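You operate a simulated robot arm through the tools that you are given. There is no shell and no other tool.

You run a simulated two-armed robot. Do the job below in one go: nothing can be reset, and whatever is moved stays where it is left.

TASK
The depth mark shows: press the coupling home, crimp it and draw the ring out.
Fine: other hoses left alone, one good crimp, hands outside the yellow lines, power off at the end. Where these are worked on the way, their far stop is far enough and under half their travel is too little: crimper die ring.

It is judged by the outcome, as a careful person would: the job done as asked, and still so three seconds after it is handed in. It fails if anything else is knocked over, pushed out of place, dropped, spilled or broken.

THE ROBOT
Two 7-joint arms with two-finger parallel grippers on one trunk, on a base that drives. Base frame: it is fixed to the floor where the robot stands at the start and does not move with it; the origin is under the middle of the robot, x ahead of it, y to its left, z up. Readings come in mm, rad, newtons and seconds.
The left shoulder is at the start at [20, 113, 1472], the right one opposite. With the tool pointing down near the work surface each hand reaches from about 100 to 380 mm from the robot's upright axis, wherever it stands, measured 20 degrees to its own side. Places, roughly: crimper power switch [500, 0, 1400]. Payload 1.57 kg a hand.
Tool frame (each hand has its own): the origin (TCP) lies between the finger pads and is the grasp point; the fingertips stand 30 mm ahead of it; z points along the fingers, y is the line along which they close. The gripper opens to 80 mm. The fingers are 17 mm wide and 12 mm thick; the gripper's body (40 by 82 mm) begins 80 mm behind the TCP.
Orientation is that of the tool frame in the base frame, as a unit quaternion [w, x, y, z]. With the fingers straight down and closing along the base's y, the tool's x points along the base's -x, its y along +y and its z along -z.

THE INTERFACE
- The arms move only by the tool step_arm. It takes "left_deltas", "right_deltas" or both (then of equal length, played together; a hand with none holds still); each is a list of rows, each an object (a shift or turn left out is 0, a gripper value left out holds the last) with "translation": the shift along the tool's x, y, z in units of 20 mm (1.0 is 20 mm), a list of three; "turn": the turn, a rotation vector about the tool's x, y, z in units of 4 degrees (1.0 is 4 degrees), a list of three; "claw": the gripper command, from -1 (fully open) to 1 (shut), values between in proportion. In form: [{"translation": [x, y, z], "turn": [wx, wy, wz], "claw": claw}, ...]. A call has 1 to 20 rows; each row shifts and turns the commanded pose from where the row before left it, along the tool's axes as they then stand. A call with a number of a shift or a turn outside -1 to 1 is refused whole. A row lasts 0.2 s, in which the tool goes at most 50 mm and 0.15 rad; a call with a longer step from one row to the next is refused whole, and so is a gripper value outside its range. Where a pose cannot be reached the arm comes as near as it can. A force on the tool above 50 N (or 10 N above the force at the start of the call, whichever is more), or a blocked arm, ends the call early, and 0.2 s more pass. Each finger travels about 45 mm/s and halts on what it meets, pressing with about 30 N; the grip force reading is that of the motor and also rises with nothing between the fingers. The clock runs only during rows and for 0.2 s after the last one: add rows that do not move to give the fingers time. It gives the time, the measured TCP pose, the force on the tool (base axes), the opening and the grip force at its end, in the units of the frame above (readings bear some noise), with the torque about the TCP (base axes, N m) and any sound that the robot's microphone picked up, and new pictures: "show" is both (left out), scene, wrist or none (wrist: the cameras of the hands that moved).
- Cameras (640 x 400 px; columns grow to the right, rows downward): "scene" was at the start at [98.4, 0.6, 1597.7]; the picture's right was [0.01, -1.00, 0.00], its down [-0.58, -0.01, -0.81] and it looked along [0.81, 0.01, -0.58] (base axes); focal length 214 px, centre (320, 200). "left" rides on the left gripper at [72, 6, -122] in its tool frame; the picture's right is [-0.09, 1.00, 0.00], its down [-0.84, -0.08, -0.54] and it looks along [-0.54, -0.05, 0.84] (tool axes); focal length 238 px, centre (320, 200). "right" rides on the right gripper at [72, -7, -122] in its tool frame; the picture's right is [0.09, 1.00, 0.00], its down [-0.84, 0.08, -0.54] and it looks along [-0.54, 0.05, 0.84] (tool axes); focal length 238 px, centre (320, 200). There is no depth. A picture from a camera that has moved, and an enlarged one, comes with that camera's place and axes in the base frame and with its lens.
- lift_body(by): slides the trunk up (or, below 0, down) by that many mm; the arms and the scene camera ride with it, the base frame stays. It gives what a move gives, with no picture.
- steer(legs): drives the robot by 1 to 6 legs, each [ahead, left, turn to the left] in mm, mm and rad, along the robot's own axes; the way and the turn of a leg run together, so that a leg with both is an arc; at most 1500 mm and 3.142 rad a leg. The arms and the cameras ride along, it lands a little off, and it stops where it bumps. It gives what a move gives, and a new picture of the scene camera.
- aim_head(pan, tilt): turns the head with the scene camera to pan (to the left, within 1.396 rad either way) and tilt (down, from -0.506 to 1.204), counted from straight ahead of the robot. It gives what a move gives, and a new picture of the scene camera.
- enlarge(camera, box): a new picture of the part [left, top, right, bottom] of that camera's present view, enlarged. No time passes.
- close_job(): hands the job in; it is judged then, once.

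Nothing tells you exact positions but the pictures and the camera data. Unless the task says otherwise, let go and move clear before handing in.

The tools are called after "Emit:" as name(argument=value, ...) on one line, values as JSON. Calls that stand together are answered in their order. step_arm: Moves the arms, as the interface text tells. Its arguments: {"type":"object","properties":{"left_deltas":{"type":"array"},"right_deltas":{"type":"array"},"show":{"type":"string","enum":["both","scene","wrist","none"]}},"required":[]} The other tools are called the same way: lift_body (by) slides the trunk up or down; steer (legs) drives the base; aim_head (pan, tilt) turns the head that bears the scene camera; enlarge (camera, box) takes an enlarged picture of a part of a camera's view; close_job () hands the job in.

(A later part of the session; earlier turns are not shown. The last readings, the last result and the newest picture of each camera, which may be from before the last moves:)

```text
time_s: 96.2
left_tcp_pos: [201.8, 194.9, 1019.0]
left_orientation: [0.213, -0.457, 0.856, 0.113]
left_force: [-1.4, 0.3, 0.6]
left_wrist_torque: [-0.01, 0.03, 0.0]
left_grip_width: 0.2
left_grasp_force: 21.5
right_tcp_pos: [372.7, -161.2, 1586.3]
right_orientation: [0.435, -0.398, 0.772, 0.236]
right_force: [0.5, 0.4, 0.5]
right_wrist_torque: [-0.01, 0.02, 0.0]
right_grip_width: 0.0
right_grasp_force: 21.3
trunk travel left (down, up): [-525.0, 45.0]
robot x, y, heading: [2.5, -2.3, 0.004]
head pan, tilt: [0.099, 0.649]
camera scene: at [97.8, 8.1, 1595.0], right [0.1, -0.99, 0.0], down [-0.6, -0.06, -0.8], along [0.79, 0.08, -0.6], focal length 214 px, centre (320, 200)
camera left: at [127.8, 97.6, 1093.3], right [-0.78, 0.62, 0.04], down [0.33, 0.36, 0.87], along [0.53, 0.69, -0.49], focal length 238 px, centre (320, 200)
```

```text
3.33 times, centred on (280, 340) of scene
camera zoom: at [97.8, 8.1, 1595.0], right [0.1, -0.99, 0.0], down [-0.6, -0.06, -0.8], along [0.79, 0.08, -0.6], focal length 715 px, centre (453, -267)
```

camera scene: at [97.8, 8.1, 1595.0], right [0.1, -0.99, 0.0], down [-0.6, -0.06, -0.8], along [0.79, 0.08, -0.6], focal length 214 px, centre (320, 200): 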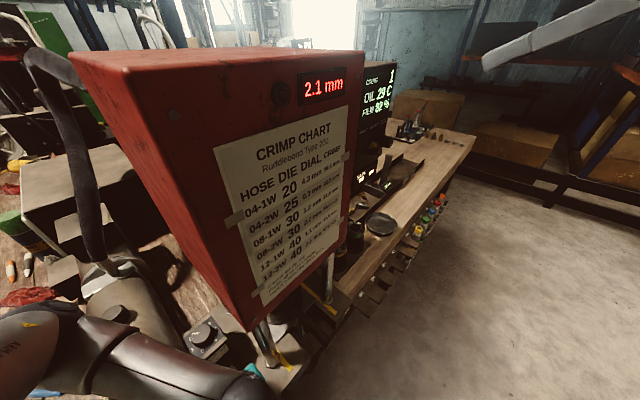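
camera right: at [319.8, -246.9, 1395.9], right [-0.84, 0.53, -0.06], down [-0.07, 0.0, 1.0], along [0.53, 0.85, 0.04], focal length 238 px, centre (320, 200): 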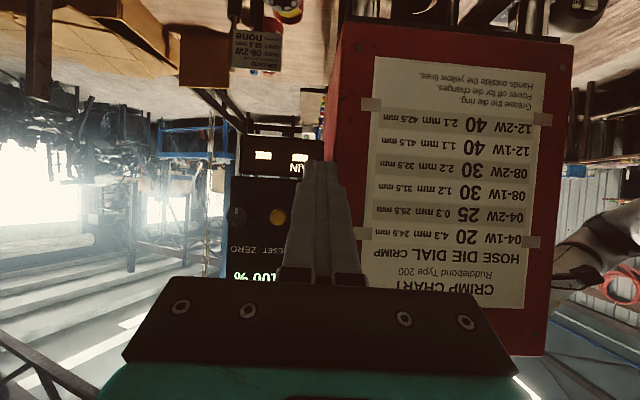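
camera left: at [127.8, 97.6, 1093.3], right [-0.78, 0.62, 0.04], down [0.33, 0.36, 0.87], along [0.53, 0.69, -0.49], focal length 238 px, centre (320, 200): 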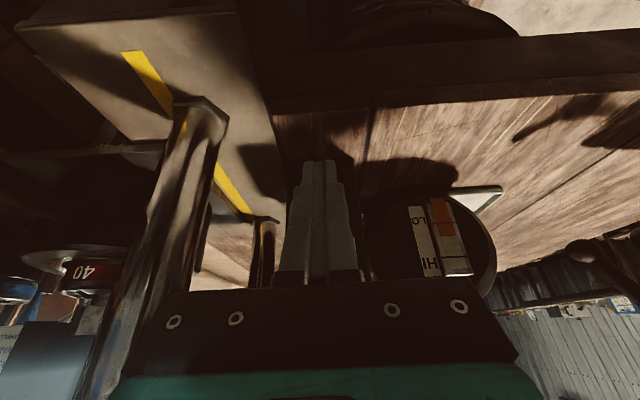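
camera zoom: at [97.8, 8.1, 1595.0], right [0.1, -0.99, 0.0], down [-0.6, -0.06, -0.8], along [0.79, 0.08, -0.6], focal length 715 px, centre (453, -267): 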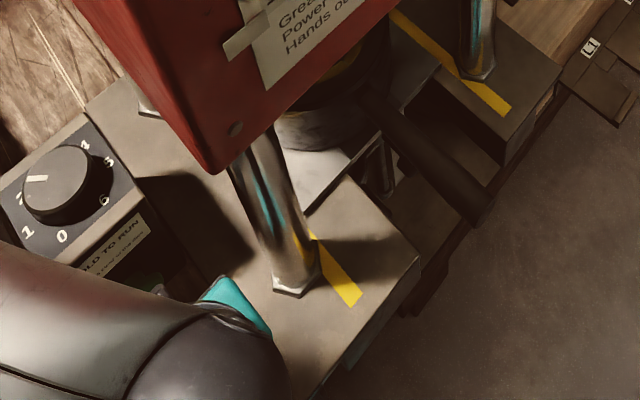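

The crimp is done and the button is released. Next is power off: I'll draw the left hand further back and pitch the right hand down again, ready to push the lever from above.

Emit:
step_arm(left_deltas=[{"translation": [0.881, 0, -0.469], "claw": 1}, {"translation": [0.881, 0, -0.469], "claw": 1}, {"translation": [0.881, 0, -0.469], "claw": 1}, {"claw": 1}, {"claw": 1}, {"claw": 1}, {"claw": 1}, {"claw": 1}], right_deltas=[{"turn": [0, 1, 0], "claw": 1}, {"turn": [0, 1, 0], "claw": 1}, {"turn": [0, 1, 0], "claw": 1}, {"turn": [0, 1, 0], "claw": 1}, {"turn": [0, 1, 0], "claw": 1}, {"turn": [0, 1, 0], "claw": 1}, {"turn": [0, 1, 0], "claw": 1}, {"turn": [0, 1, 0], "claw": 1}], show="scene")

Emit:
aim_head(pan=-0.25, tilt=0.4)

Emit:
enlarge(camera="scene", box=[240, 90, 400, 230])

```text
time_s: 98.0
left_tcp_pos: [166.1, 144.7, 1016.9]
left_orientation: [0.213, -0.457, 0.856, 0.113]
left_force: [-0.4, 0.4, -0.5]
left_wrist_torque: [-0.03, -0.01, 0.0]
left_grip_width: 0.2
left_grasp_force: 21.3
right_tcp_pos: [370.6, -158.9, 1584.1]
right_orientation: [0.206, -0.447, 0.863, 0.117]
right_force: [0.3, -0.2, -0.7]
right_wrist_torque: [0.01, 0.02, -0.01]
right_grip_width: 0.0
right_grasp_force: 21.5
trunk travel left (down, up): [-525.0, 45.0]
robot x, y, heading: [-1.1, 1.7, -0.003]
head pan, tilt: [0.099, 0.649]
camera scene: at [97.9, 8.9, 1595.0], right [0.1, -0.99, 0.0], down [-0.6, -0.06, -0.8], along [0.79, 0.08, -0.6], focal length 214 px, centre (320, 200)
```

scene: 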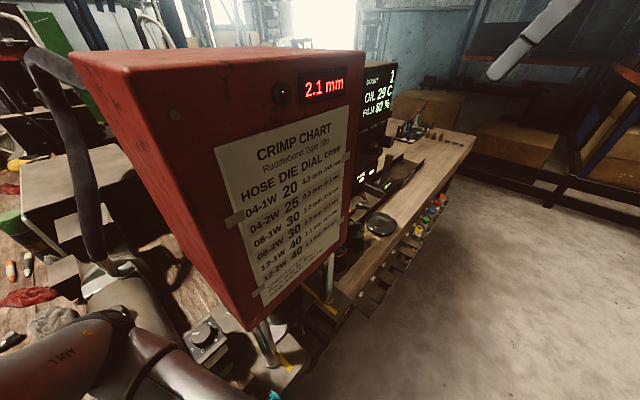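

```text
time_s: 98.9
left_tcp_pos: [167.1, 145.2, 1018.7]
left_orientation: [0.213, -0.457, 0.856, 0.113]
left_force: [-1.0, 0.6, -0.6]
left_wrist_torque: [0.0, 0.01, -0.02]
left_grip_width: 0.0
left_grasp_force: 21.5
right_tcp_pos: [371.0, -159.5, 1584.0]
right_orientation: [0.206, -0.445, 0.864, 0.117]
right_force: [-1.1, -0.4, -0.5]
right_wrist_torque: [-0.05, -0.01, 0.0]
right_grip_width: 0.0
right_grasp_force: 21.8
trunk travel left (down, up): [-525.0, 45.0]
robot x, y, heading: [1.7, 0.1, 0.004]
head pan, tilt: [-0.25, 0.4]
camera scene: at [101.5, -22.7, 1617.5], right [-0.24, -0.97, 0.0], down [-0.38, 0.1, -0.92], along [0.89, -0.23, -0.39], focal length 214 px, centre (320, 200)
```

scene: 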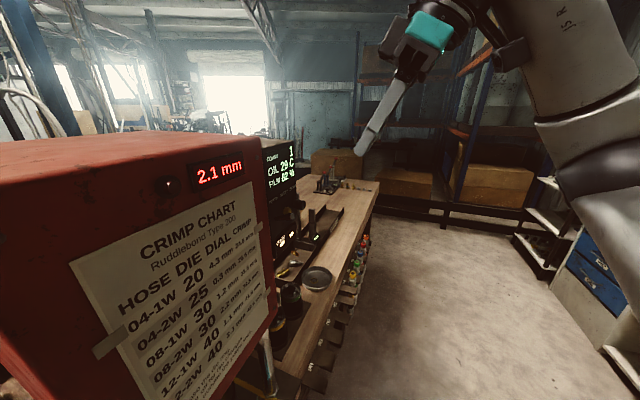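

```text
2.86 times, centred on (320, 160) of scene
camera zoom: at [101.5, -22.7, 1617.5], right [-0.24, -0.97, 0.0], down [-0.38, 0.1, -0.92], along [0.89, -0.23, -0.39], focal length 613 px, centre (320, 314)
```

zoom: 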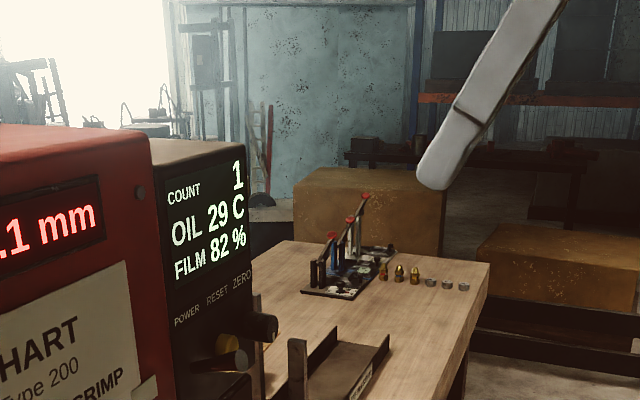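

The lever is up, its tip at about (439, -58, 1445). I'll bring the closed right fingertip to about 25 mm above it.

Emit:
step_arm(right_deltas=[{"translation": [-0.418, -0.005, 0.879], "claw": 1}, {"translation": [-0.418, -0.005, 0.879], "claw": 1}, {"translation": [-0.418, -0.005, 0.879], "claw": 1}, {"translation": [-0.418, -0.005, 0.879], "claw": 1}, {"translation": [-0.418, -0.005, 0.879], "claw": 1}, {"translation": [-0.418, -0.005, 0.879], "claw": 1}, {"translation": [-0.418, -0.005, 0.879], "claw": 1}], show="both")

Emit:
enlarge(camera="scene", box=[240, 110, 360, 230])

Emit:
enlarge(camera="right", box=[220, 130, 400, 290])

```text
time_s: 100.5
left_tcp_pos: [166.9, 144.9, 1017.9]
left_orientation: [0.212, -0.457, 0.856, 0.113]
left_force: [-0.6, -0.3, -0.7]
left_wrist_torque: [0.01, -0.01, 0.01]
left_grip_width: 0.0
left_grasp_force: 21.1
right_tcp_pos: [432.9, -69.1, 1503.3]
right_orientation: [0.206, -0.447, 0.862, 0.117]
right_force: [0.1, -0.9, -0.5]
right_wrist_torque: [0.01, 0.02, 0.02]
right_grip_width: 0.0
right_grasp_force: 20.9
trunk travel left (down, up): [-525.0, 45.0]
robot x, y, heading: [-1.7, -0.6, 0.001]
head pan, tilt: [-0.25, 0.4]
camera scene: at [101.7, -22.4, 1617.5], right [-0.25, -0.97, 0.0], down [-0.38, 0.1, -0.92], along [0.89, -0.23, -0.39], focal length 214 px, centre (320, 200)
camera right: at [370.8, -171.1, 1577.6], right [-0.86, 0.5, -0.02], down [0.23, 0.44, 0.87], along [0.45, 0.74, -0.5], focal length 238 px, centre (320, 200)
```

scene: 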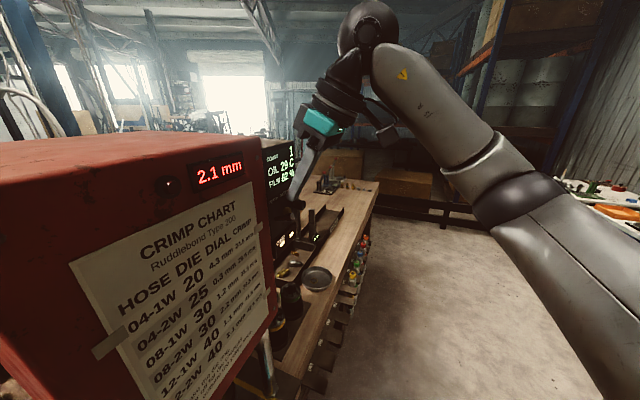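
right: 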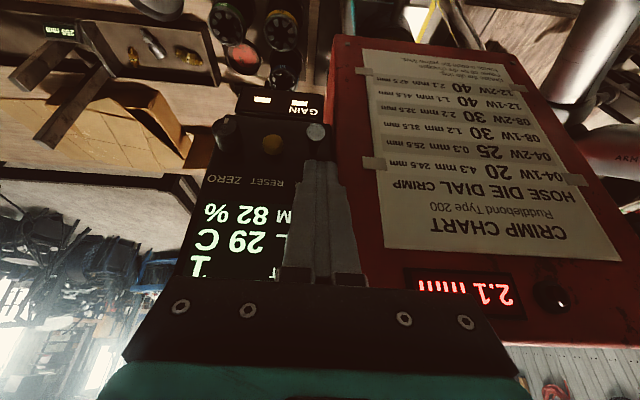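

```text
3.33 times, centred on (300, 170) of scene
camera zoom: at [101.7, -22.4, 1617.5], right [-0.25, -0.97, 0.0], down [-0.38, 0.1, -0.92], along [0.89, -0.23, -0.39], focal length 715 px, centre (387, 300)
```

zoom: 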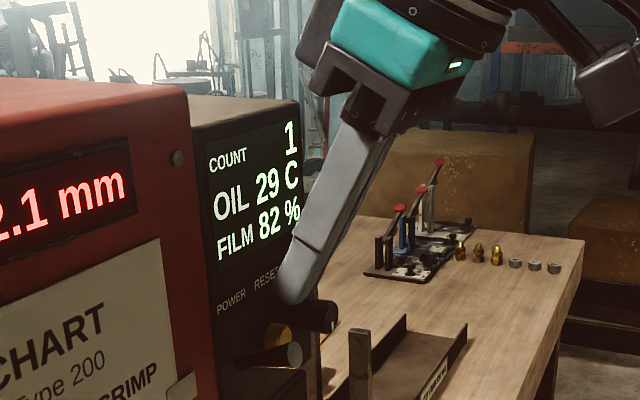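

```text
2.50 times, centred on (310, 210) of right
camera zoom: at [370.8, -171.1, 1577.6], right [-0.86, 0.5, -0.02], down [0.23, 0.44, 0.87], along [0.45, 0.74, -0.5], focal length 596 px, centre (345, 175)
```

zoom: 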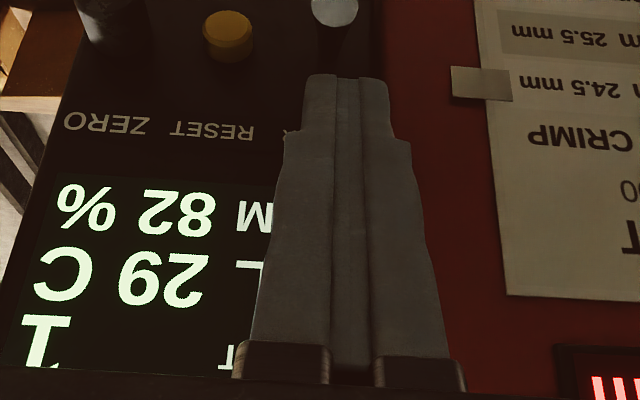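

The lever tip is directly below the fingertips. I'll press straight down in small steps.

Emit:
step_arm(right_deltas=[{"translation": [0.115, -0.15, 0.222], "claw": 1}, {"translation": [0.115, 0, 0.222], "claw": 1}, {"translation": [0.115, 0, 0.222], "claw": 1}, {"translation": [0.115, 0, 0.222], "claw": 1}, {"translation": [0.115, 0, 0.222], "claw": 1}, {"translation": [0.115, 0, 0.222], "claw": 1}], show="scene")

Emit:
enlarge(camera="scene", box=[240, 110, 360, 230])

```text
time_s: 101.9
left_tcp_pos: [167.3, 144.5, 1019.0]
left_orientation: [0.213, -0.458, 0.856, 0.113]
left_force: [-0.1, -0.4, 0.4]
left_wrist_torque: [0.02, -0.01, 0.03]
left_grip_width: 0.0
left_grasp_force: 20.7
right_tcp_pos: [435.7, -70.9, 1472.4]
right_orientation: [0.205, -0.447, 0.863, 0.118]
right_force: [0.3, 0.1, -0.8]
right_wrist_torque: [0.02, -0.01, 0.02]
right_grip_width: 0.0
right_grasp_force: 21.2
trunk travel left (down, up): [-525.0, 45.0]
robot x, y, heading: [3.5, 2.9, 0.003]
head pan, tilt: [-0.25, 0.4]
camera scene: at [101.5, -22.9, 1617.5], right [-0.25, -0.97, 0.0], down [-0.38, 0.1, -0.92], along [0.89, -0.23, -0.39], focal length 214 px, centre (320, 200)
```

scene: 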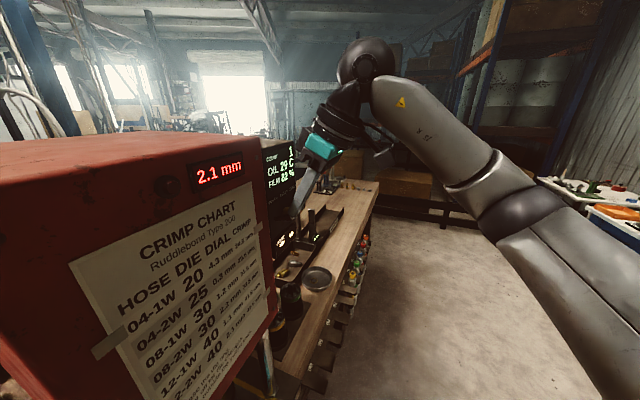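

```text
3.33 times, centred on (300, 170) of scene
camera zoom: at [101.5, -22.9, 1617.5], right [-0.25, -0.97, 0.0], down [-0.38, 0.1, -0.92], along [0.89, -0.23, -0.39], focal length 715 px, centre (387, 300)
```

zoom: 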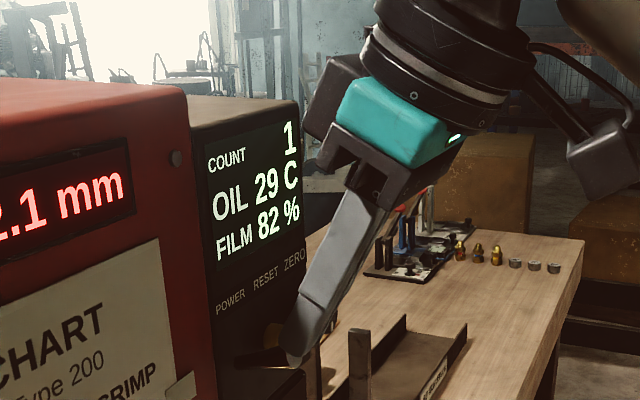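

Emit:
step_arm(right_deltas=[{"translation": [0.115, 0, 0.222], "claw": 1}, {"translation": [0.115, 0, 0.222], "claw": 1}, {"translation": [0.115, 0, 0.222], "claw": 1}, {"translation": [0.115, 0, 0.222], "claw": 1}], show="scene")

Emit:
enlarge(camera="scene", box=[240, 110, 360, 230])

```text
time_s: 102.9
left_tcp_pos: [166.7, 144.2, 1018.3]
left_orientation: [0.213, -0.457, 0.856, 0.113]
left_force: [-0.2, 0.5, 0.1]
left_wrist_torque: [0.02, -0.03, 0.01]
left_grip_width: 0.0
left_grasp_force: 21.4
right_tcp_pos: [434.9, -70.4, 1453.0]
right_orientation: [0.205, -0.448, 0.862, 0.117]
right_force: [-1.3, 0.8, -0.7]
right_wrist_torque: [-0.04, -0.03, 0.0]
right_grip_width: 0.0
right_grasp_force: 21.5
trunk travel left (down, up): [-525.0, 45.0]
robot x, y, heading: [1.3, -1.0, -0.001]
head pan, tilt: [-0.25, 0.4]
camera scene: at [101.4, -23.0, 1617.5], right [-0.25, -0.97, 0.0], down [-0.38, 0.1, -0.92], along [0.89, -0.23, -0.39], focal length 214 px, centre (320, 200)
```

scene: 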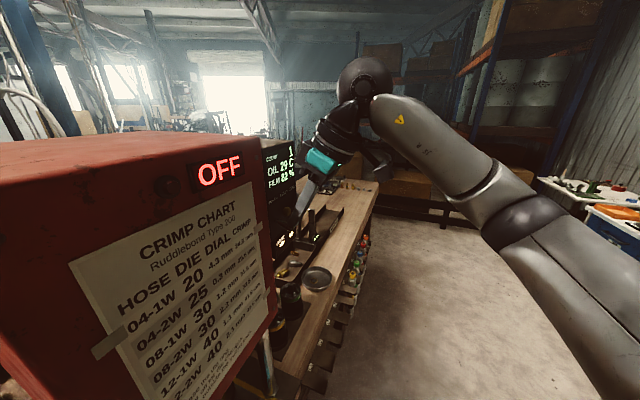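

```text
3.33 times, centred on (300, 170) of scene
camera zoom: at [101.4, -23.0, 1617.5], right [-0.25, -0.97, 0.0], down [-0.38, 0.1, -0.92], along [0.89, -0.23, -0.39], focal length 715 px, centre (387, 300)
```

zoom: 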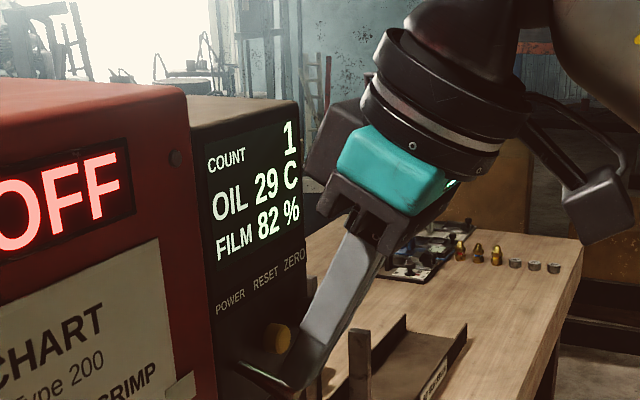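

The display shows OFF with the count still at 1. I'll back the right hand away from the panel.

Emit:
step_arm(right_deltas=[{"translation": [0.5, -0.01, -0.6], "claw": 1}, {"translation": [0.888, -0.014, -0.46], "claw": 1}, {"translation": [0.888, -0.014, -0.46], "claw": 1}, {"translation": [0.888, -0.014, -0.46], "claw": 1}, {"translation": [0.888, -0.014, -0.46], "claw": 1}], show="scene")

Emit:
enlarge(camera="scene", box=[160, 110, 340, 240])

```text
time_s: 104.1
left_tcp_pos: [166.3, 143.8, 1019.4]
left_orientation: [0.213, -0.457, 0.856, 0.114]
left_force: [-0.5, -0.7, 0.4]
left_wrist_torque: [-0.01, 0.04, 0.02]
left_grip_width: 0.2
left_grasp_force: 21.5
right_tcp_pos: [381.1, -149.8, 1461.3]
right_orientation: [0.206, -0.447, 0.863, 0.116]
right_force: [0.3, -1.0, 0.0]
right_wrist_torque: [0.01, -0.05, -0.03]
right_grip_width: 0.1
right_grasp_force: 21.0
trunk travel left (down, up): [-525.0, 45.0]
robot x, y, heading: [1.6, -4.0, 0.002]
head pan, tilt: [-0.25, 0.4]
camera scene: at [101.0, -23.4, 1617.6], right [-0.25, -0.97, 0.0], down [-0.38, 0.1, -0.92], along [0.89, -0.23, -0.39], focal length 214 px, centre (320, 200)
```

scene: 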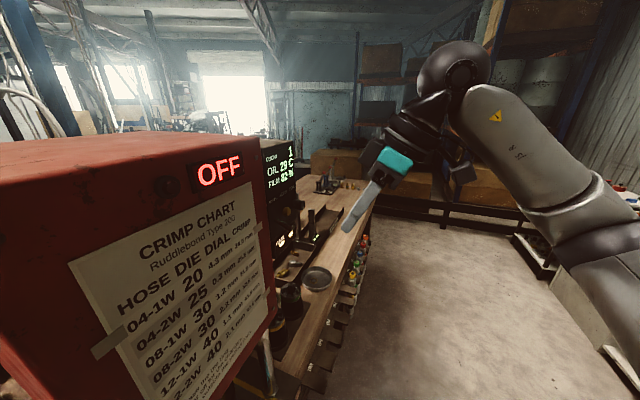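

```text
3.08 times, centred on (250, 175) of scene
camera zoom: at [101.0, -23.4, 1617.6], right [-0.25, -0.97, 0.0], down [-0.38, 0.1, -0.92], along [0.89, -0.23, -0.39], focal length 660 px, centre (535, 277)
```

zoom: 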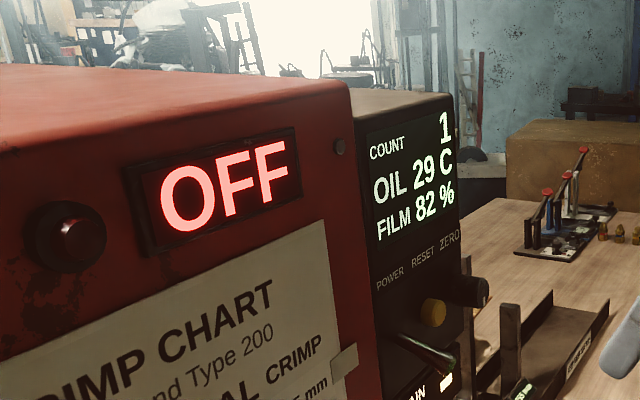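

Power is off with the lever down. I'll bring the right hand down, opening it, to line up with the handle outside the lines.

Emit:
step_arm(right_deltas=[{"translation": [0.485, 0.338, 0.972], "claw": -0.6}, {"translation": [0.485, 0.338, 0.972], "claw": -0.6}, {"translation": [0.485, 0.338, 0.972], "claw": -0.6}, {"translation": [0.485, 0.338, 0.972], "claw": -0.6}, {"translation": [0.485, 0.338, 0.972], "claw": -0.6}, {"translation": [0.485, 0.338, 0.972], "claw": -0.6}, {"translation": [0.485, 0.338, 0.972], "claw": -0.6}, {"translation": [0.485, 0.338, 0.972], "claw": -0.6}, {"translation": [0.485, 0.338, 0.972], "claw": -0.6}, {"translation": [0.485, 0.338, 0.972], "claw": -0.6}, {"translation": [0.485, 0.338, 0.972], "claw": -0.6}, {"translation": [0.485, 0.338, 0.972], "claw": -0.6}], show="none")

Emit:
aim_head(pan=-0.2, tilt=1.0)

```text
time_s: 106.7
left_tcp_pos: [166.4, 145.3, 1018.3]
left_orientation: [0.213, -0.457, 0.856, 0.113]
left_force: [0.0, 0.3, -0.2]
left_wrist_torque: [0.01, -0.02, -0.01]
left_grip_width: 0.0
left_grasp_force: 21.3
right_tcp_pos: [312.3, -100.0, 1199.3]
right_orientation: [0.207, -0.447, 0.862, 0.116]
right_force: [-0.2, -0.8, 0.2]
right_wrist_torque: [-0.02, 0.02, 0.02]
right_grip_width: 64.0
right_grasp_force: 0.0
trunk travel left (down, up): [-525.0, 45.0]
robot x, y, heading: [-0.7, 0.3, 0.003]
head pan, tilt: [-0.25, 0.4]
```

```text
time_s: 107.7
left_tcp_pos: [165.8, 144.3, 1019.3]
left_orientation: [0.213, -0.457, 0.856, 0.113]
left_force: [0.1, -0.4, 0.0]
left_wrist_torque: [0.0, 0.02, 0.01]
left_grip_width: 0.0
left_grasp_force: 21.5
right_tcp_pos: [313.4, -99.6, 1200.9]
right_orientation: [0.206, -0.448, 0.862, 0.118]
right_force: [0.3, -0.6, -0.9]
right_wrist_torque: [0.0, -0.01, 0.03]
right_grip_width: 63.9
right_grasp_force: 0.0
trunk travel left (down, up): [-525.0, 45.0]
robot x, y, heading: [0.6, 0.6, -0.0]
head pan, tilt: [-0.201, 1.0]
camera scene: at [80.0, -13.9, 1567.3], right [-0.2, -0.98, 0.0], down [-0.82, 0.17, -0.54], along [0.53, -0.11, -0.84], focal length 214 px, centre (320, 200)
```

scene: 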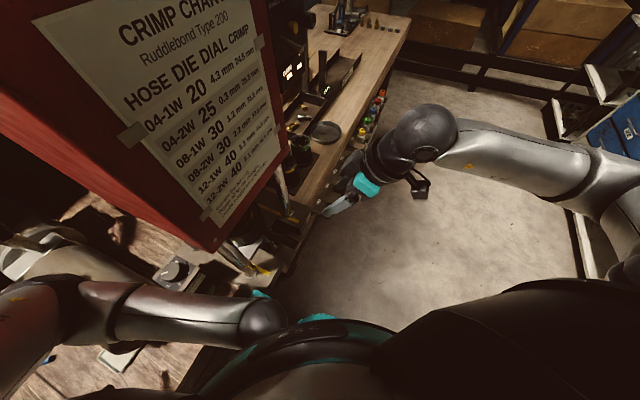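

Emit:
step_arm(right_deltas=[{"translation": [0.469, 0.347, 0.967], "claw": -0.6}, {"translation": [0.469, 0.347, 0.967], "claw": -0.6}, {"translation": [0.469, 0.347, 0.967], "claw": -0.6}, {"translation": [0.469, 0.347, 0.967], "claw": -0.6}, {"translation": [0.469, 0.347, 0.967], "claw": -0.6}, {"translation": [0.469, 0.347, 0.967], "claw": -0.6}, {"translation": [0.469, 0.347, 0.967], "claw": -0.6}, {"translation": [0.469, 0.347, 0.967], "claw": -0.6}, {"translation": [0.469, 0.347, 0.967], "claw": -0.6}], show="both")

Emit:
enlarge(camera="right", box=[220, 130, 420, 290])

Emit:
enlarge(camera="scene", box=[210, 200, 370, 320])

```text
time_s: 109.7
left_tcp_pos: [166.8, 144.5, 1018.4]
left_orientation: [0.213, -0.457, 0.856, 0.113]
left_force: [0.2, -0.3, 0.1]
left_wrist_torque: [-0.01, 0.01, 0.0]
left_grip_width: 0.3
left_grasp_force: 21.3
right_tcp_pos: [262.5, -55.7, 1010.6]
right_orientation: [0.206, -0.448, 0.862, 0.119]
right_force: [-0.4, -0.8, 0.0]
right_wrist_torque: [-0.01, 0.02, -0.01]
right_grip_width: 64.1
right_grasp_force: 0.1
trunk travel left (down, up): [-525.0, 45.0]
robot x, y, heading: [2.0, 0.6, 0.003]
head pan, tilt: [-0.201, 1.0]
camera scene: at [79.9, -13.7, 1567.3], right [-0.2, -0.98, 0.0], down [-0.82, 0.17, -0.54], along [0.53, -0.11, -0.84], focal length 214 px, centre (320, 200)
camera right: at [200.5, -158.7, 1084.4], right [-0.86, 0.5, -0.02], down [0.23, 0.44, 0.87], along [0.45, 0.74, -0.5], focal length 238 px, centre (320, 200)
```

scene: 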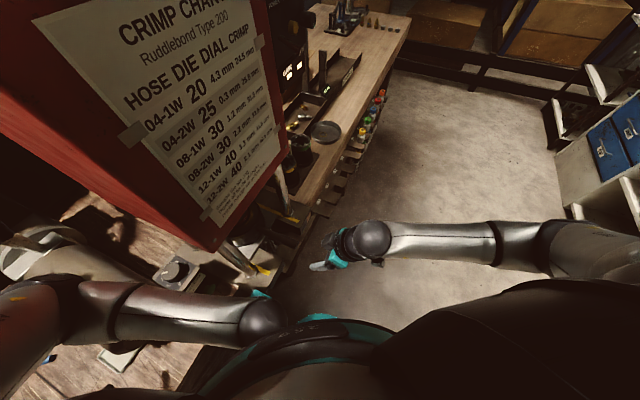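
right: 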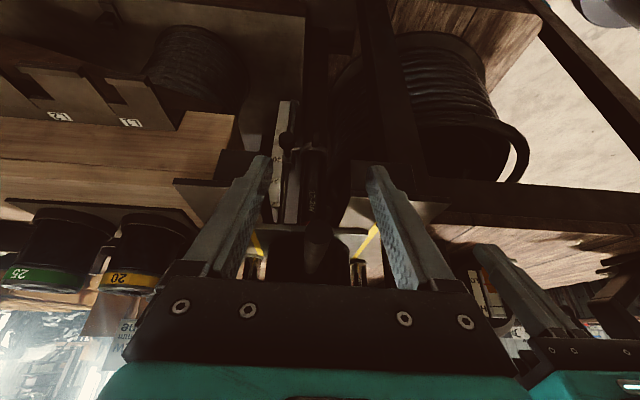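

```text
2.50 times, centred on (320, 210) of right
camera zoom: at [200.5, -158.7, 1084.4], right [-0.86, 0.5, -0.02], down [0.23, 0.44, 0.87], along [0.45, 0.74, -0.5], focal length 596 px, centre (320, 175)
```

zoom: 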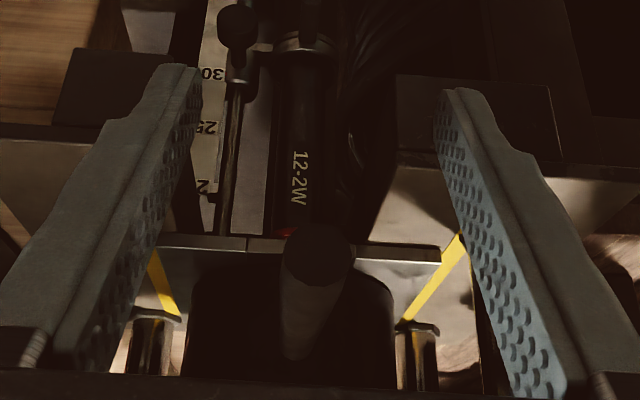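

```text
3.33 times, centred on (290, 260) of scene
camera zoom: at [79.9, -13.7, 1567.3], right [-0.2, -0.98, 0.0], down [-0.82, 0.17, -0.54], along [0.53, -0.11, -0.84], focal length 715 px, centre (420, 0)
```

zoom: 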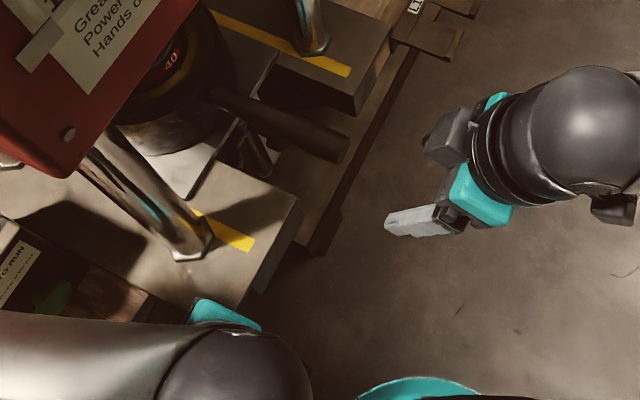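

The handle is between the open fingers. I notice a small red spot on the hose near the tray, so I'll look at it before pulling.

Emit:
enlarge(camera="right", box=[290, 170, 350, 250])

```text
5.00 times, centred on (320, 210) of right
camera zoom: at [200.5, -158.7, 1084.4], right [-0.86, 0.5, -0.02], down [0.23, 0.44, 0.87], along [0.45, 0.74, -0.5], focal length 1192 px, centre (320, 150)
```

zoom: 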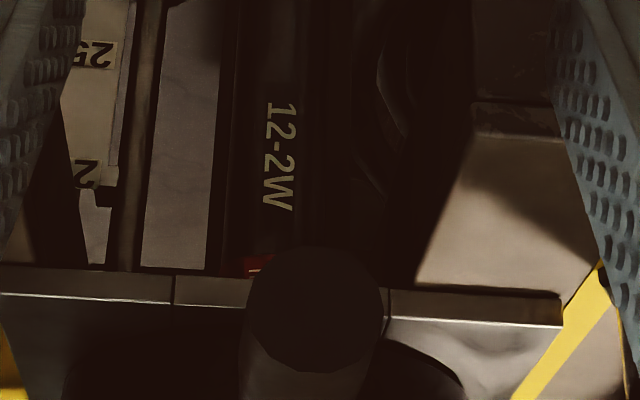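

That red strip with white print seems to be the die's lower label. I'll move in and grip the handle near its end, staying outside the yellow lines.

Emit:
step_arm(right_deltas=[{"translation": [-0.768, 0.034, 0.462], "claw": -0.6}, {"translation": [-0.768, 0.034, 0.462], "claw": -0.6}, {"translation": [-0.768, 0.034, 0.462], "claw": -0.6}, {"translation": [-0.768, 0.034, 0.462], "claw": -0.6}, {"translation": [-0.768, 0.034, 0.462], "claw": -0.6}, {"claw": 0}, {"claw": 0.6}, {"claw": 1}, {"claw": 1}, {"claw": 1}], show="both")

Emit:
enlarge(camera="right", box=[220, 130, 420, 290])

Emit:
enlarge(camera="scene", box=[210, 200, 370, 320])

```text
time_s: 111.9
left_tcp_pos: [165.9, 144.6, 1019.2]
left_orientation: [0.213, -0.457, 0.856, 0.113]
left_force: [0.4, 0.0, -0.2]
left_wrist_torque: [0.01, -0.01, 0.02]
left_grip_width: 0.0
left_grasp_force: 21.7
right_tcp_pos: [309.1, 19.6, 1004.1]
right_orientation: [0.205, -0.447, 0.863, 0.118]
right_force: [-4.3, 4.4, -3.5]
right_wrist_torque: [0.12, -0.03, -0.35]
right_grip_width: 21.5
right_grasp_force: 34.4
trunk travel left (down, up): [-525.0, 45.0]
robot x, y, heading: [0.6, -1.6, -0.002]
head pan, tilt: [-0.201, 1.0]
camera scene: at [79.4, -13.1, 1567.3], right [-0.2, -0.98, 0.0], down [-0.82, 0.17, -0.54], along [0.53, -0.11, -0.84], focal length 214 px, centre (320, 200)
camera right: at [247.7, -82.7, 1077.5], right [-0.86, 0.5, -0.02], down [0.23, 0.44, 0.87], along [0.45, 0.74, -0.5], focal length 238 px, centre (320, 200)
```

scene: 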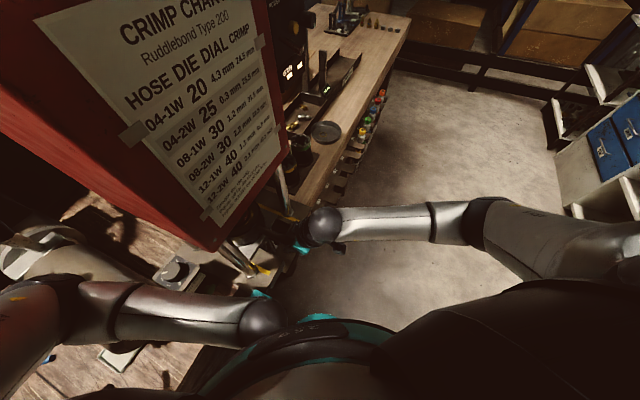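
right: 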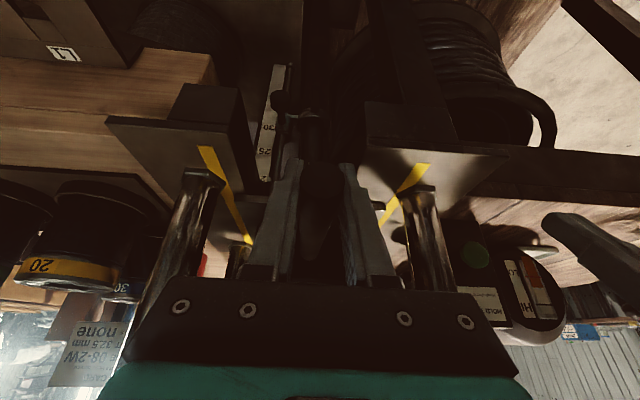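

```text
2.50 times, centred on (320, 210) of right
camera zoom: at [247.7, -82.7, 1077.5], right [-0.86, 0.5, -0.02], down [0.23, 0.44, 0.87], along [0.45, 0.74, -0.5], focal length 596 px, centre (320, 175)
```

zoom: 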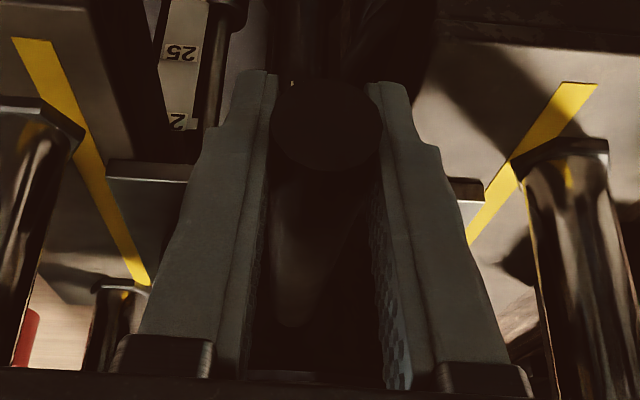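

```text
3.33 times, centred on (290, 260) of scene
camera zoom: at [79.4, -13.1, 1567.3], right [-0.2, -0.98, 0.0], down [-0.82, 0.17, -0.54], along [0.53, -0.11, -0.84], focal length 715 px, centre (420, 0)
```

zoom: 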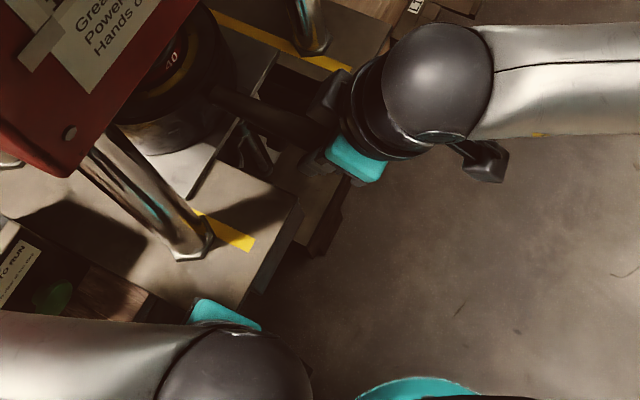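

The handle is gripped at 21.5 mm. I'll draw the ring out along its slide.

Emit:
step_arm(right_deltas=[{"translation": [0.36, -0.004, -0.184], "claw": 1}, {"translation": [0.667, -0.007, -0.345], "claw": 1}, {"translation": [0.667, -0.007, -0.345], "claw": 1}, {"translation": [0.667, -0.007, -0.345], "claw": 1}, {"translation": [0.667, -0.007, -0.345], "claw": 1}, {"translation": [0.667, -0.007, -0.345], "claw": 1}], show="scene")

```text
time_s: 113.3
left_tcp_pos: [165.5, 144.8, 1018.9]
left_orientation: [0.213, -0.457, 0.856, 0.112]
left_force: [1.0, 1.0, 0.1]
left_wrist_torque: [0.0, -0.02, 0.03]
left_grip_width: 0.0
left_grasp_force: 21.5
right_tcp_pos: [261.1, -48.6, 1003.8]
right_orientation: [0.205, -0.448, 0.862, 0.118]
right_force: [-13.7, 8.6, -10.6]
right_wrist_torque: [-0.06, -0.18, -0.43]
right_grip_width: 21.4
right_grasp_force: 34.6
trunk travel left (down, up): [-525.0, 45.0]
robot x, y, heading: [1.1, -0.6, 0.003]
head pan, tilt: [-0.201, 1.0]
camera scene: at [78.0, -13.1, 1567.4], right [-0.2, -0.98, 0.0], down [-0.82, 0.17, -0.54], along [0.53, -0.11, -0.84], focal length 214 px, centre (320, 200)
```

scene: 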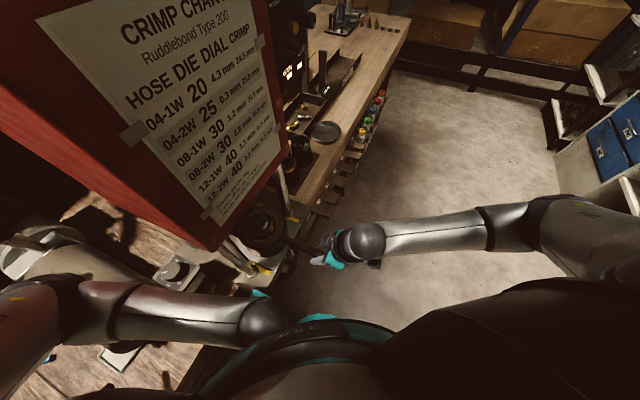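

The ring is sliding out, about 83 mm so far, with a little side force. I'll trim the direction slightly and continue.

Emit:
step_arm(right_deltas=[{"translation": [0.674, 0.028, -0.332], "claw": 1}, {"translation": [0.674, 0.028, -0.332], "claw": 1}, {"translation": [0.674, 0.028, -0.332], "claw": 1}, {"translation": [0.674, 0.018, -0.332], "claw": 1}, {"translation": [0.674, 0.008, -0.332], "claw": 1}], show="scene")

```text
time_s: 114.5
left_tcp_pos: [164.6, 146.2, 1018.5]
left_orientation: [0.214, -0.456, 0.857, 0.111]
left_force: [0.7, -0.6, -0.5]
left_wrist_torque: [-0.02, 0.0, -0.03]
left_grip_width: 0.0
left_grasp_force: 21.4
right_tcp_pos: [217.7, -107.7, 1002.5]
right_orientation: [0.208, -0.448, 0.861, 0.117]
right_force: [-9.6, 7.1, 18.9]
right_wrist_torque: [0.09, -0.18, -0.46]
right_grip_width: 21.3
right_grasp_force: 34.4
trunk travel left (down, up): [-525.0, 45.0]
robot x, y, heading: [3.5, 0.2, 0.001]
head pan, tilt: [-0.201, 1.0]
camera scene: at [77.3, -12.9, 1567.7], right [-0.2, -0.98, 0.0], down [-0.82, 0.17, -0.54], along [0.53, -0.11, -0.84], focal length 214 px, centre (320, 200)
```

scene: 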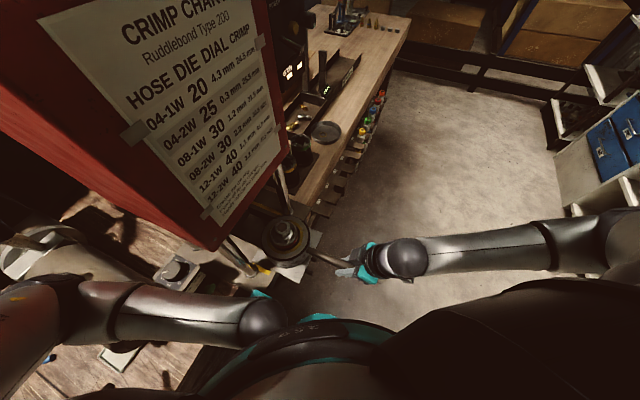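

Emit:
step_arm(right_deltas=[{"translation": [0.644, 0.035, -0.389], "claw": 1}, {"translation": [0.4, 0.03, -0.24], "claw": 1}, {"translation": [0.267, 0.01, -0.138], "claw": 1}], show="scene")

Emit:
enlarge(camera="scene", box=[210, 180, 410, 320])

```text
time_s: 115.3
left_tcp_pos: [165.5, 144.0, 1017.7]
left_orientation: [0.214, -0.456, 0.857, 0.112]
left_force: [-0.3, 0.4, 0.1]
left_wrist_torque: [0.0, 0.02, 0.02]
left_grip_width: 0.0
left_grasp_force: 21.4
right_tcp_pos: [199.8, -133.8, 1003.0]
right_orientation: [0.203, -0.448, 0.863, 0.115]
right_force: [-4.0, 9.3, -7.5]
right_wrist_torque: [0.03, -0.12, -0.42]
right_grip_width: 21.5
right_grasp_force: 34.6
trunk travel left (down, up): [-525.0, 45.0]
robot x, y, heading: [-0.1, 1.1, 0.003]
head pan, tilt: [-0.201, 1.0]
camera scene: at [79.4, -12.9, 1567.2], right [-0.2, -0.98, 0.0], down [-0.82, 0.17, -0.54], along [0.53, -0.11, -0.84], focal length 214 px, centre (320, 200)
```

scene: 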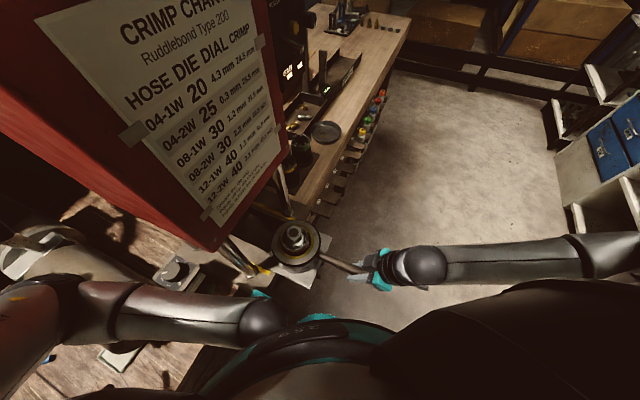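

```text
2.86 times, centred on (310, 250) of scene
camera zoom: at [79.4, -12.9, 1567.2], right [-0.2, -0.98, 0.0], down [-0.82, 0.17, -0.54], along [0.53, -0.11, -0.84], focal length 613 px, centre (349, 57)
```

zoom: 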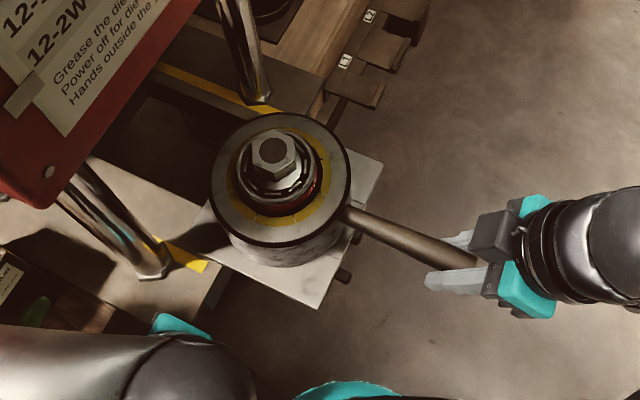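

The ring is nearly fully out, about 188 of 195 mm. I'll finish with small pulls to its outer stop.

Emit:
step_arm(right_deltas=[{"translation": [0.178, 0.01, -0.092], "claw": 1}, {"translation": [0.178, 0.01, -0.092], "claw": 1}, {"translation": [0.133, 0.005, -0.069], "claw": 1}], show="none")

Emit:
enlarge(camera="scene", box=[210, 180, 410, 320])

```text
time_s: 116.1
left_tcp_pos: [166.2, 145.7, 1018.9]
left_orientation: [0.212, -0.457, 0.856, 0.112]
left_force: [-0.7, -0.3, -0.2]
left_wrist_torque: [0.0, 0.01, 0.0]
left_grip_width: 0.3
left_grasp_force: 21.3
right_tcp_pos: [193.1, -142.2, 1003.4]
right_orientation: [0.204, -0.448, 0.863, 0.116]
right_force: [-0.8, 6.0, -8.4]
right_wrist_torque: [-0.77, 0.51, -0.5]
right_grip_width: 21.3
right_grasp_force: 34.4
trunk travel left (down, up): [-525.0, 45.0]
robot x, y, heading: [-0.5, 4.0, 0.002]
head pan, tilt: [-0.201, 1.0]
```

```text
2.86 times, centred on (310, 250) of scene
camera zoom: at [80.2, -13.0, 1567.3], right [-0.2, -0.98, 0.0], down [-0.82, 0.17, -0.54], along [0.53, -0.11, -0.84], focal length 613 px, centre (349, 57)
```

zoom: 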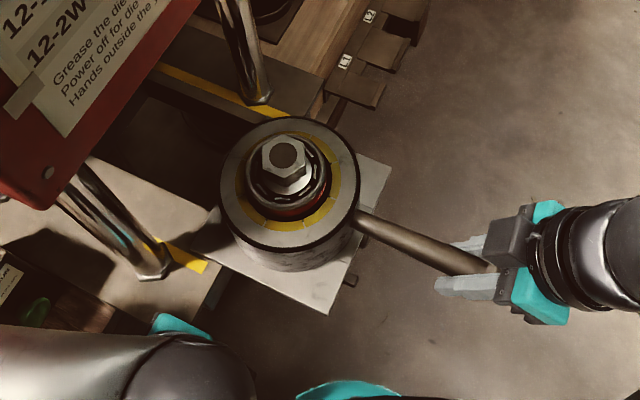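

The ring is back at its original out position, about (291, 0). One gentle extra pull will show whether that's the stop.

Emit:
step_arm(right_deltas=[{"translation": [0.178, 0.002, -0.092], "claw": 1}, {"translation": [0.178, 0.002, -0.092], "claw": 1}], show="none")

Emit:
enlarge(camera="scene", box=[210, 180, 410, 320])

```text
time_s: 116.7
left_tcp_pos: [167.8, 146.8, 1018.2]
left_orientation: [0.213, -0.456, 0.857, 0.113]
left_force: [-0.3, 0.3, 0.6]
left_wrist_torque: [0.01, 0.02, 0.03]
left_grip_width: 0.2
left_grasp_force: 21.7
right_tcp_pos: [190.4, -144.6, 1004.0]
right_orientation: [0.209, -0.447, 0.862, 0.119]
right_force: [8.2, 16.7, -14.3]
right_wrist_torque: [-0.07, 0.04, -0.67]
right_grip_width: 21.5
right_grasp_force: 34.6
trunk travel left (down, up): [-525.0, 45.0]
robot x, y, heading: [0.5, -2.8, 0.0]
head pan, tilt: [-0.201, 1.0]
```

```text
2.86 times, centred on (310, 250) of scene
camera zoom: at [81.7, -11.3, 1567.2], right [-0.2, -0.98, 0.0], down [-0.83, 0.17, -0.54], along [0.53, -0.11, -0.84], focal length 613 px, centre (349, 57)
```

zoom: 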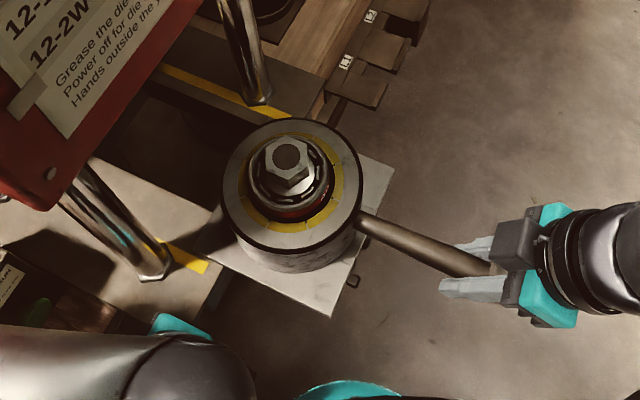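

The force has risen to 18 N, so the ring is at its outer stop. I'll open the gripper and back away along the handle.

Emit:
step_arm(right_deltas=[{"translation": [-0.1, 0, 0.05], "claw": 0.3}, {"claw": -0.3}, {"claw": -0.6}, {"claw": -0.6}, {"translation": [0.667, 0, -0.345], "claw": -0.6}, {"translation": [0.667, 0, -0.345], "claw": -0.6}, {"translation": [0.667, 0, -0.345], "claw": -0.6}, {"translation": [0.667, 0, -0.345], "claw": -0.6}], show="both")

Emit:
enlarge(camera="scene", box=[210, 180, 410, 320])

Emit:
enlarge(camera="right", box=[220, 100, 420, 290])

```text
time_s: 118.5
left_tcp_pos: [166.5, 145.1, 1018.0]
left_orientation: [0.213, -0.458, 0.856, 0.113]
left_force: [-0.7, -0.2, 0.0]
left_wrist_torque: [-0.02, 0.02, 0.02]
left_grip_width: 0.2
left_grasp_force: 21.3
right_tcp_pos: [156.4, -197.8, 1002.4]
right_orientation: [0.205, -0.448, 0.862, 0.117]
right_force: [-0.3, 0.2, -0.1]
right_wrist_torque: [0.01, -0.03, 0.02]
right_grip_width: 64.1
right_grasp_force: 0.1
trunk travel left (down, up): [-525.0, 45.0]
robot x, y, heading: [1.9, 2.3, 0.001]
head pan, tilt: [-0.201, 1.0]
camera scene: at [79.6, -14.0, 1567.3], right [-0.2, -0.98, 0.0], down [-0.82, 0.17, -0.54], along [0.53, -0.11, -0.84], focal length 214 px, centre (320, 200)
camera right: at [93.7, -299.1, 1077.4], right [-0.86, 0.5, -0.02], down [0.23, 0.44, 0.87], along [0.45, 0.74, -0.5], focal length 238 px, centre (320, 200)
```

scene: 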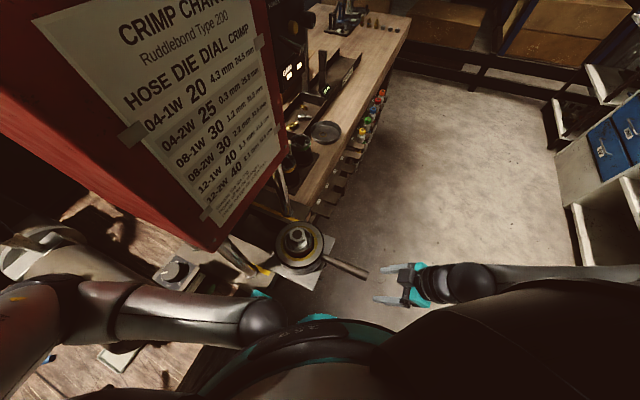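
right: 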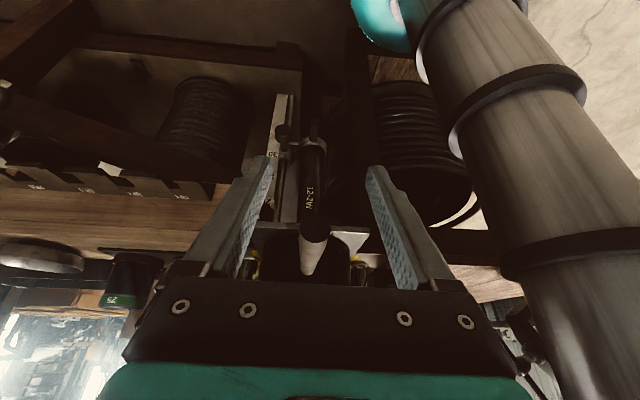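

```text
2.86 times, centred on (310, 250) of scene
camera zoom: at [79.6, -14.0, 1567.3], right [-0.2, -0.98, 0.0], down [-0.82, 0.17, -0.54], along [0.53, -0.11, -0.84], focal length 613 px, centre (349, 57)
```

zoom: 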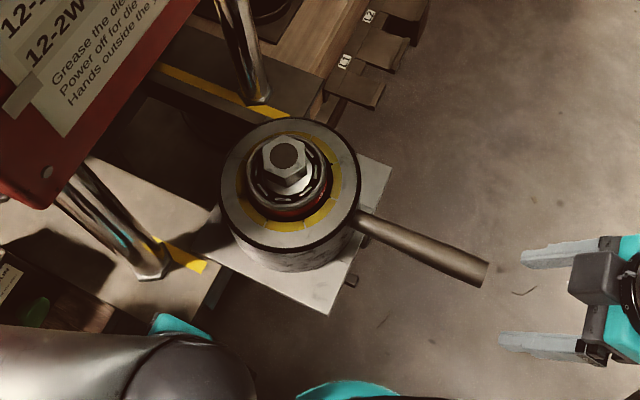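

```text
2.11 times, centred on (320, 195) of right
camera zoom: at [93.7, -299.1, 1077.4], right [-0.86, 0.5, -0.02], down [0.23, 0.44, 0.87], along [0.45, 0.74, -0.5], focal length 502 px, centre (320, 210)
```

zoom: 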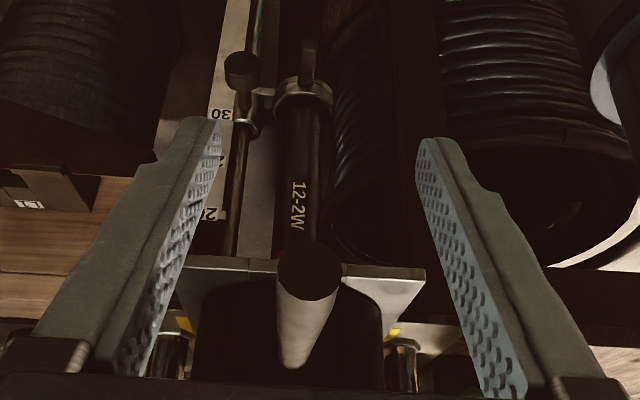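

Emit:
enlarge(camera="right", box=[290, 160, 350, 230])

Emit:
step_arm(right_deltas=[{"translation": [0.6, -0.8, -0.3], "claw": -0.6}, {"translation": [0.6, -0.8, -0.3], "claw": -0.6}, {"translation": [0.3, -0.8, -0.5], "claw": -0.6}, {"translation": [0, -0.8, -0.8], "claw": -0.6}, {"translation": [-0.2, -0.8, -0.8], "claw": -0.6}, {"translation": [-0.2, -0.6, -0.8], "claw": -0.6}], show="both")

```text
5.71 times, centred on (320, 195) of right
camera zoom: at [93.7, -299.1, 1077.4], right [-0.86, 0.5, -0.02], down [0.23, 0.44, 0.87], along [0.45, 0.74, -0.5], focal length 1362 px, centre (320, 229)
```

zoom: 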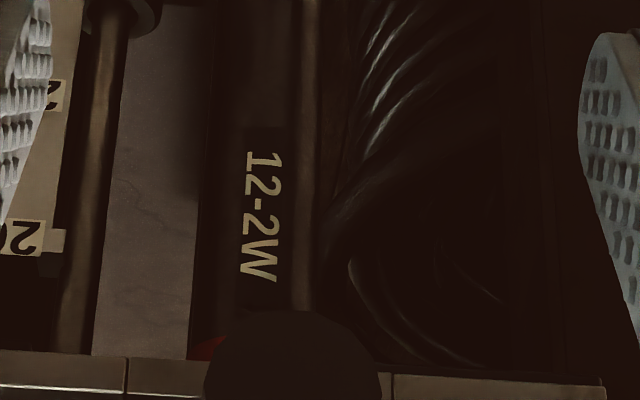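

```text
time_s: 119.9
left_tcp_pos: [167.6, 143.9, 1017.9]
left_orientation: [0.211, -0.457, 0.857, 0.113]
left_force: [0.1, 1.0, -0.1]
left_wrist_torque: [0.0, 0.04, 0.02]
left_grip_width: 0.2
left_grasp_force: 21.2
right_tcp_pos: [188.3, -271.8, 1027.8]
right_orientation: [0.208, -0.439, 0.866, 0.119]
right_force: [0.0, -0.5, -0.3]
right_wrist_torque: [0.01, 0.04, 0.02]
right_grip_width: 64.3
right_grasp_force: 0.2
right hand out of reach, approached as far as the arm can: row 5, 6
trunk travel left (down, up): [-525.0, 45.0]
robot x, y, heading: [2.2, 0.8, -0.001]
head pan, tilt: [-0.201, 1.0]
camera scene: at [81.9, -13.7, 1567.2], right [-0.2, -0.98, 0.0], down [-0.83, 0.17, -0.54], along [0.53, -0.11, -0.84], focal length 214 px, centre (320, 200)
camera right: at [124.4, -373.3, 1103.0], right [-0.85, 0.52, -0.02], down [0.24, 0.43, 0.87], along [0.46, 0.74, -0.49], focal length 238 px, centre (320, 200)
```

scene: 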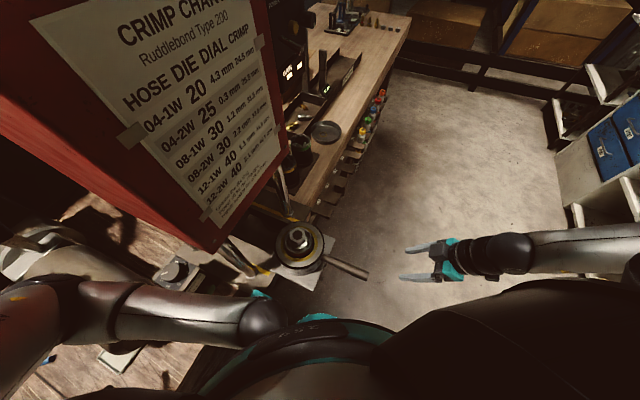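
right: 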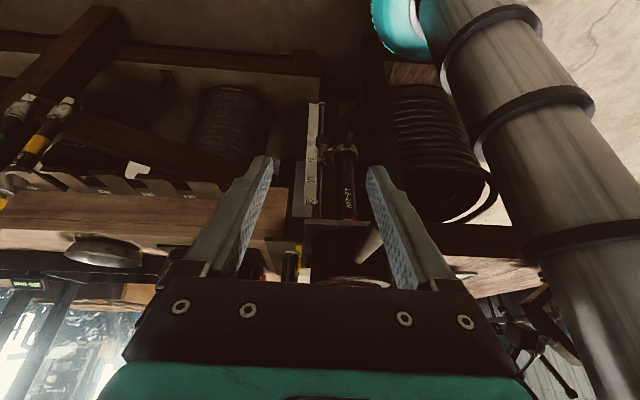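

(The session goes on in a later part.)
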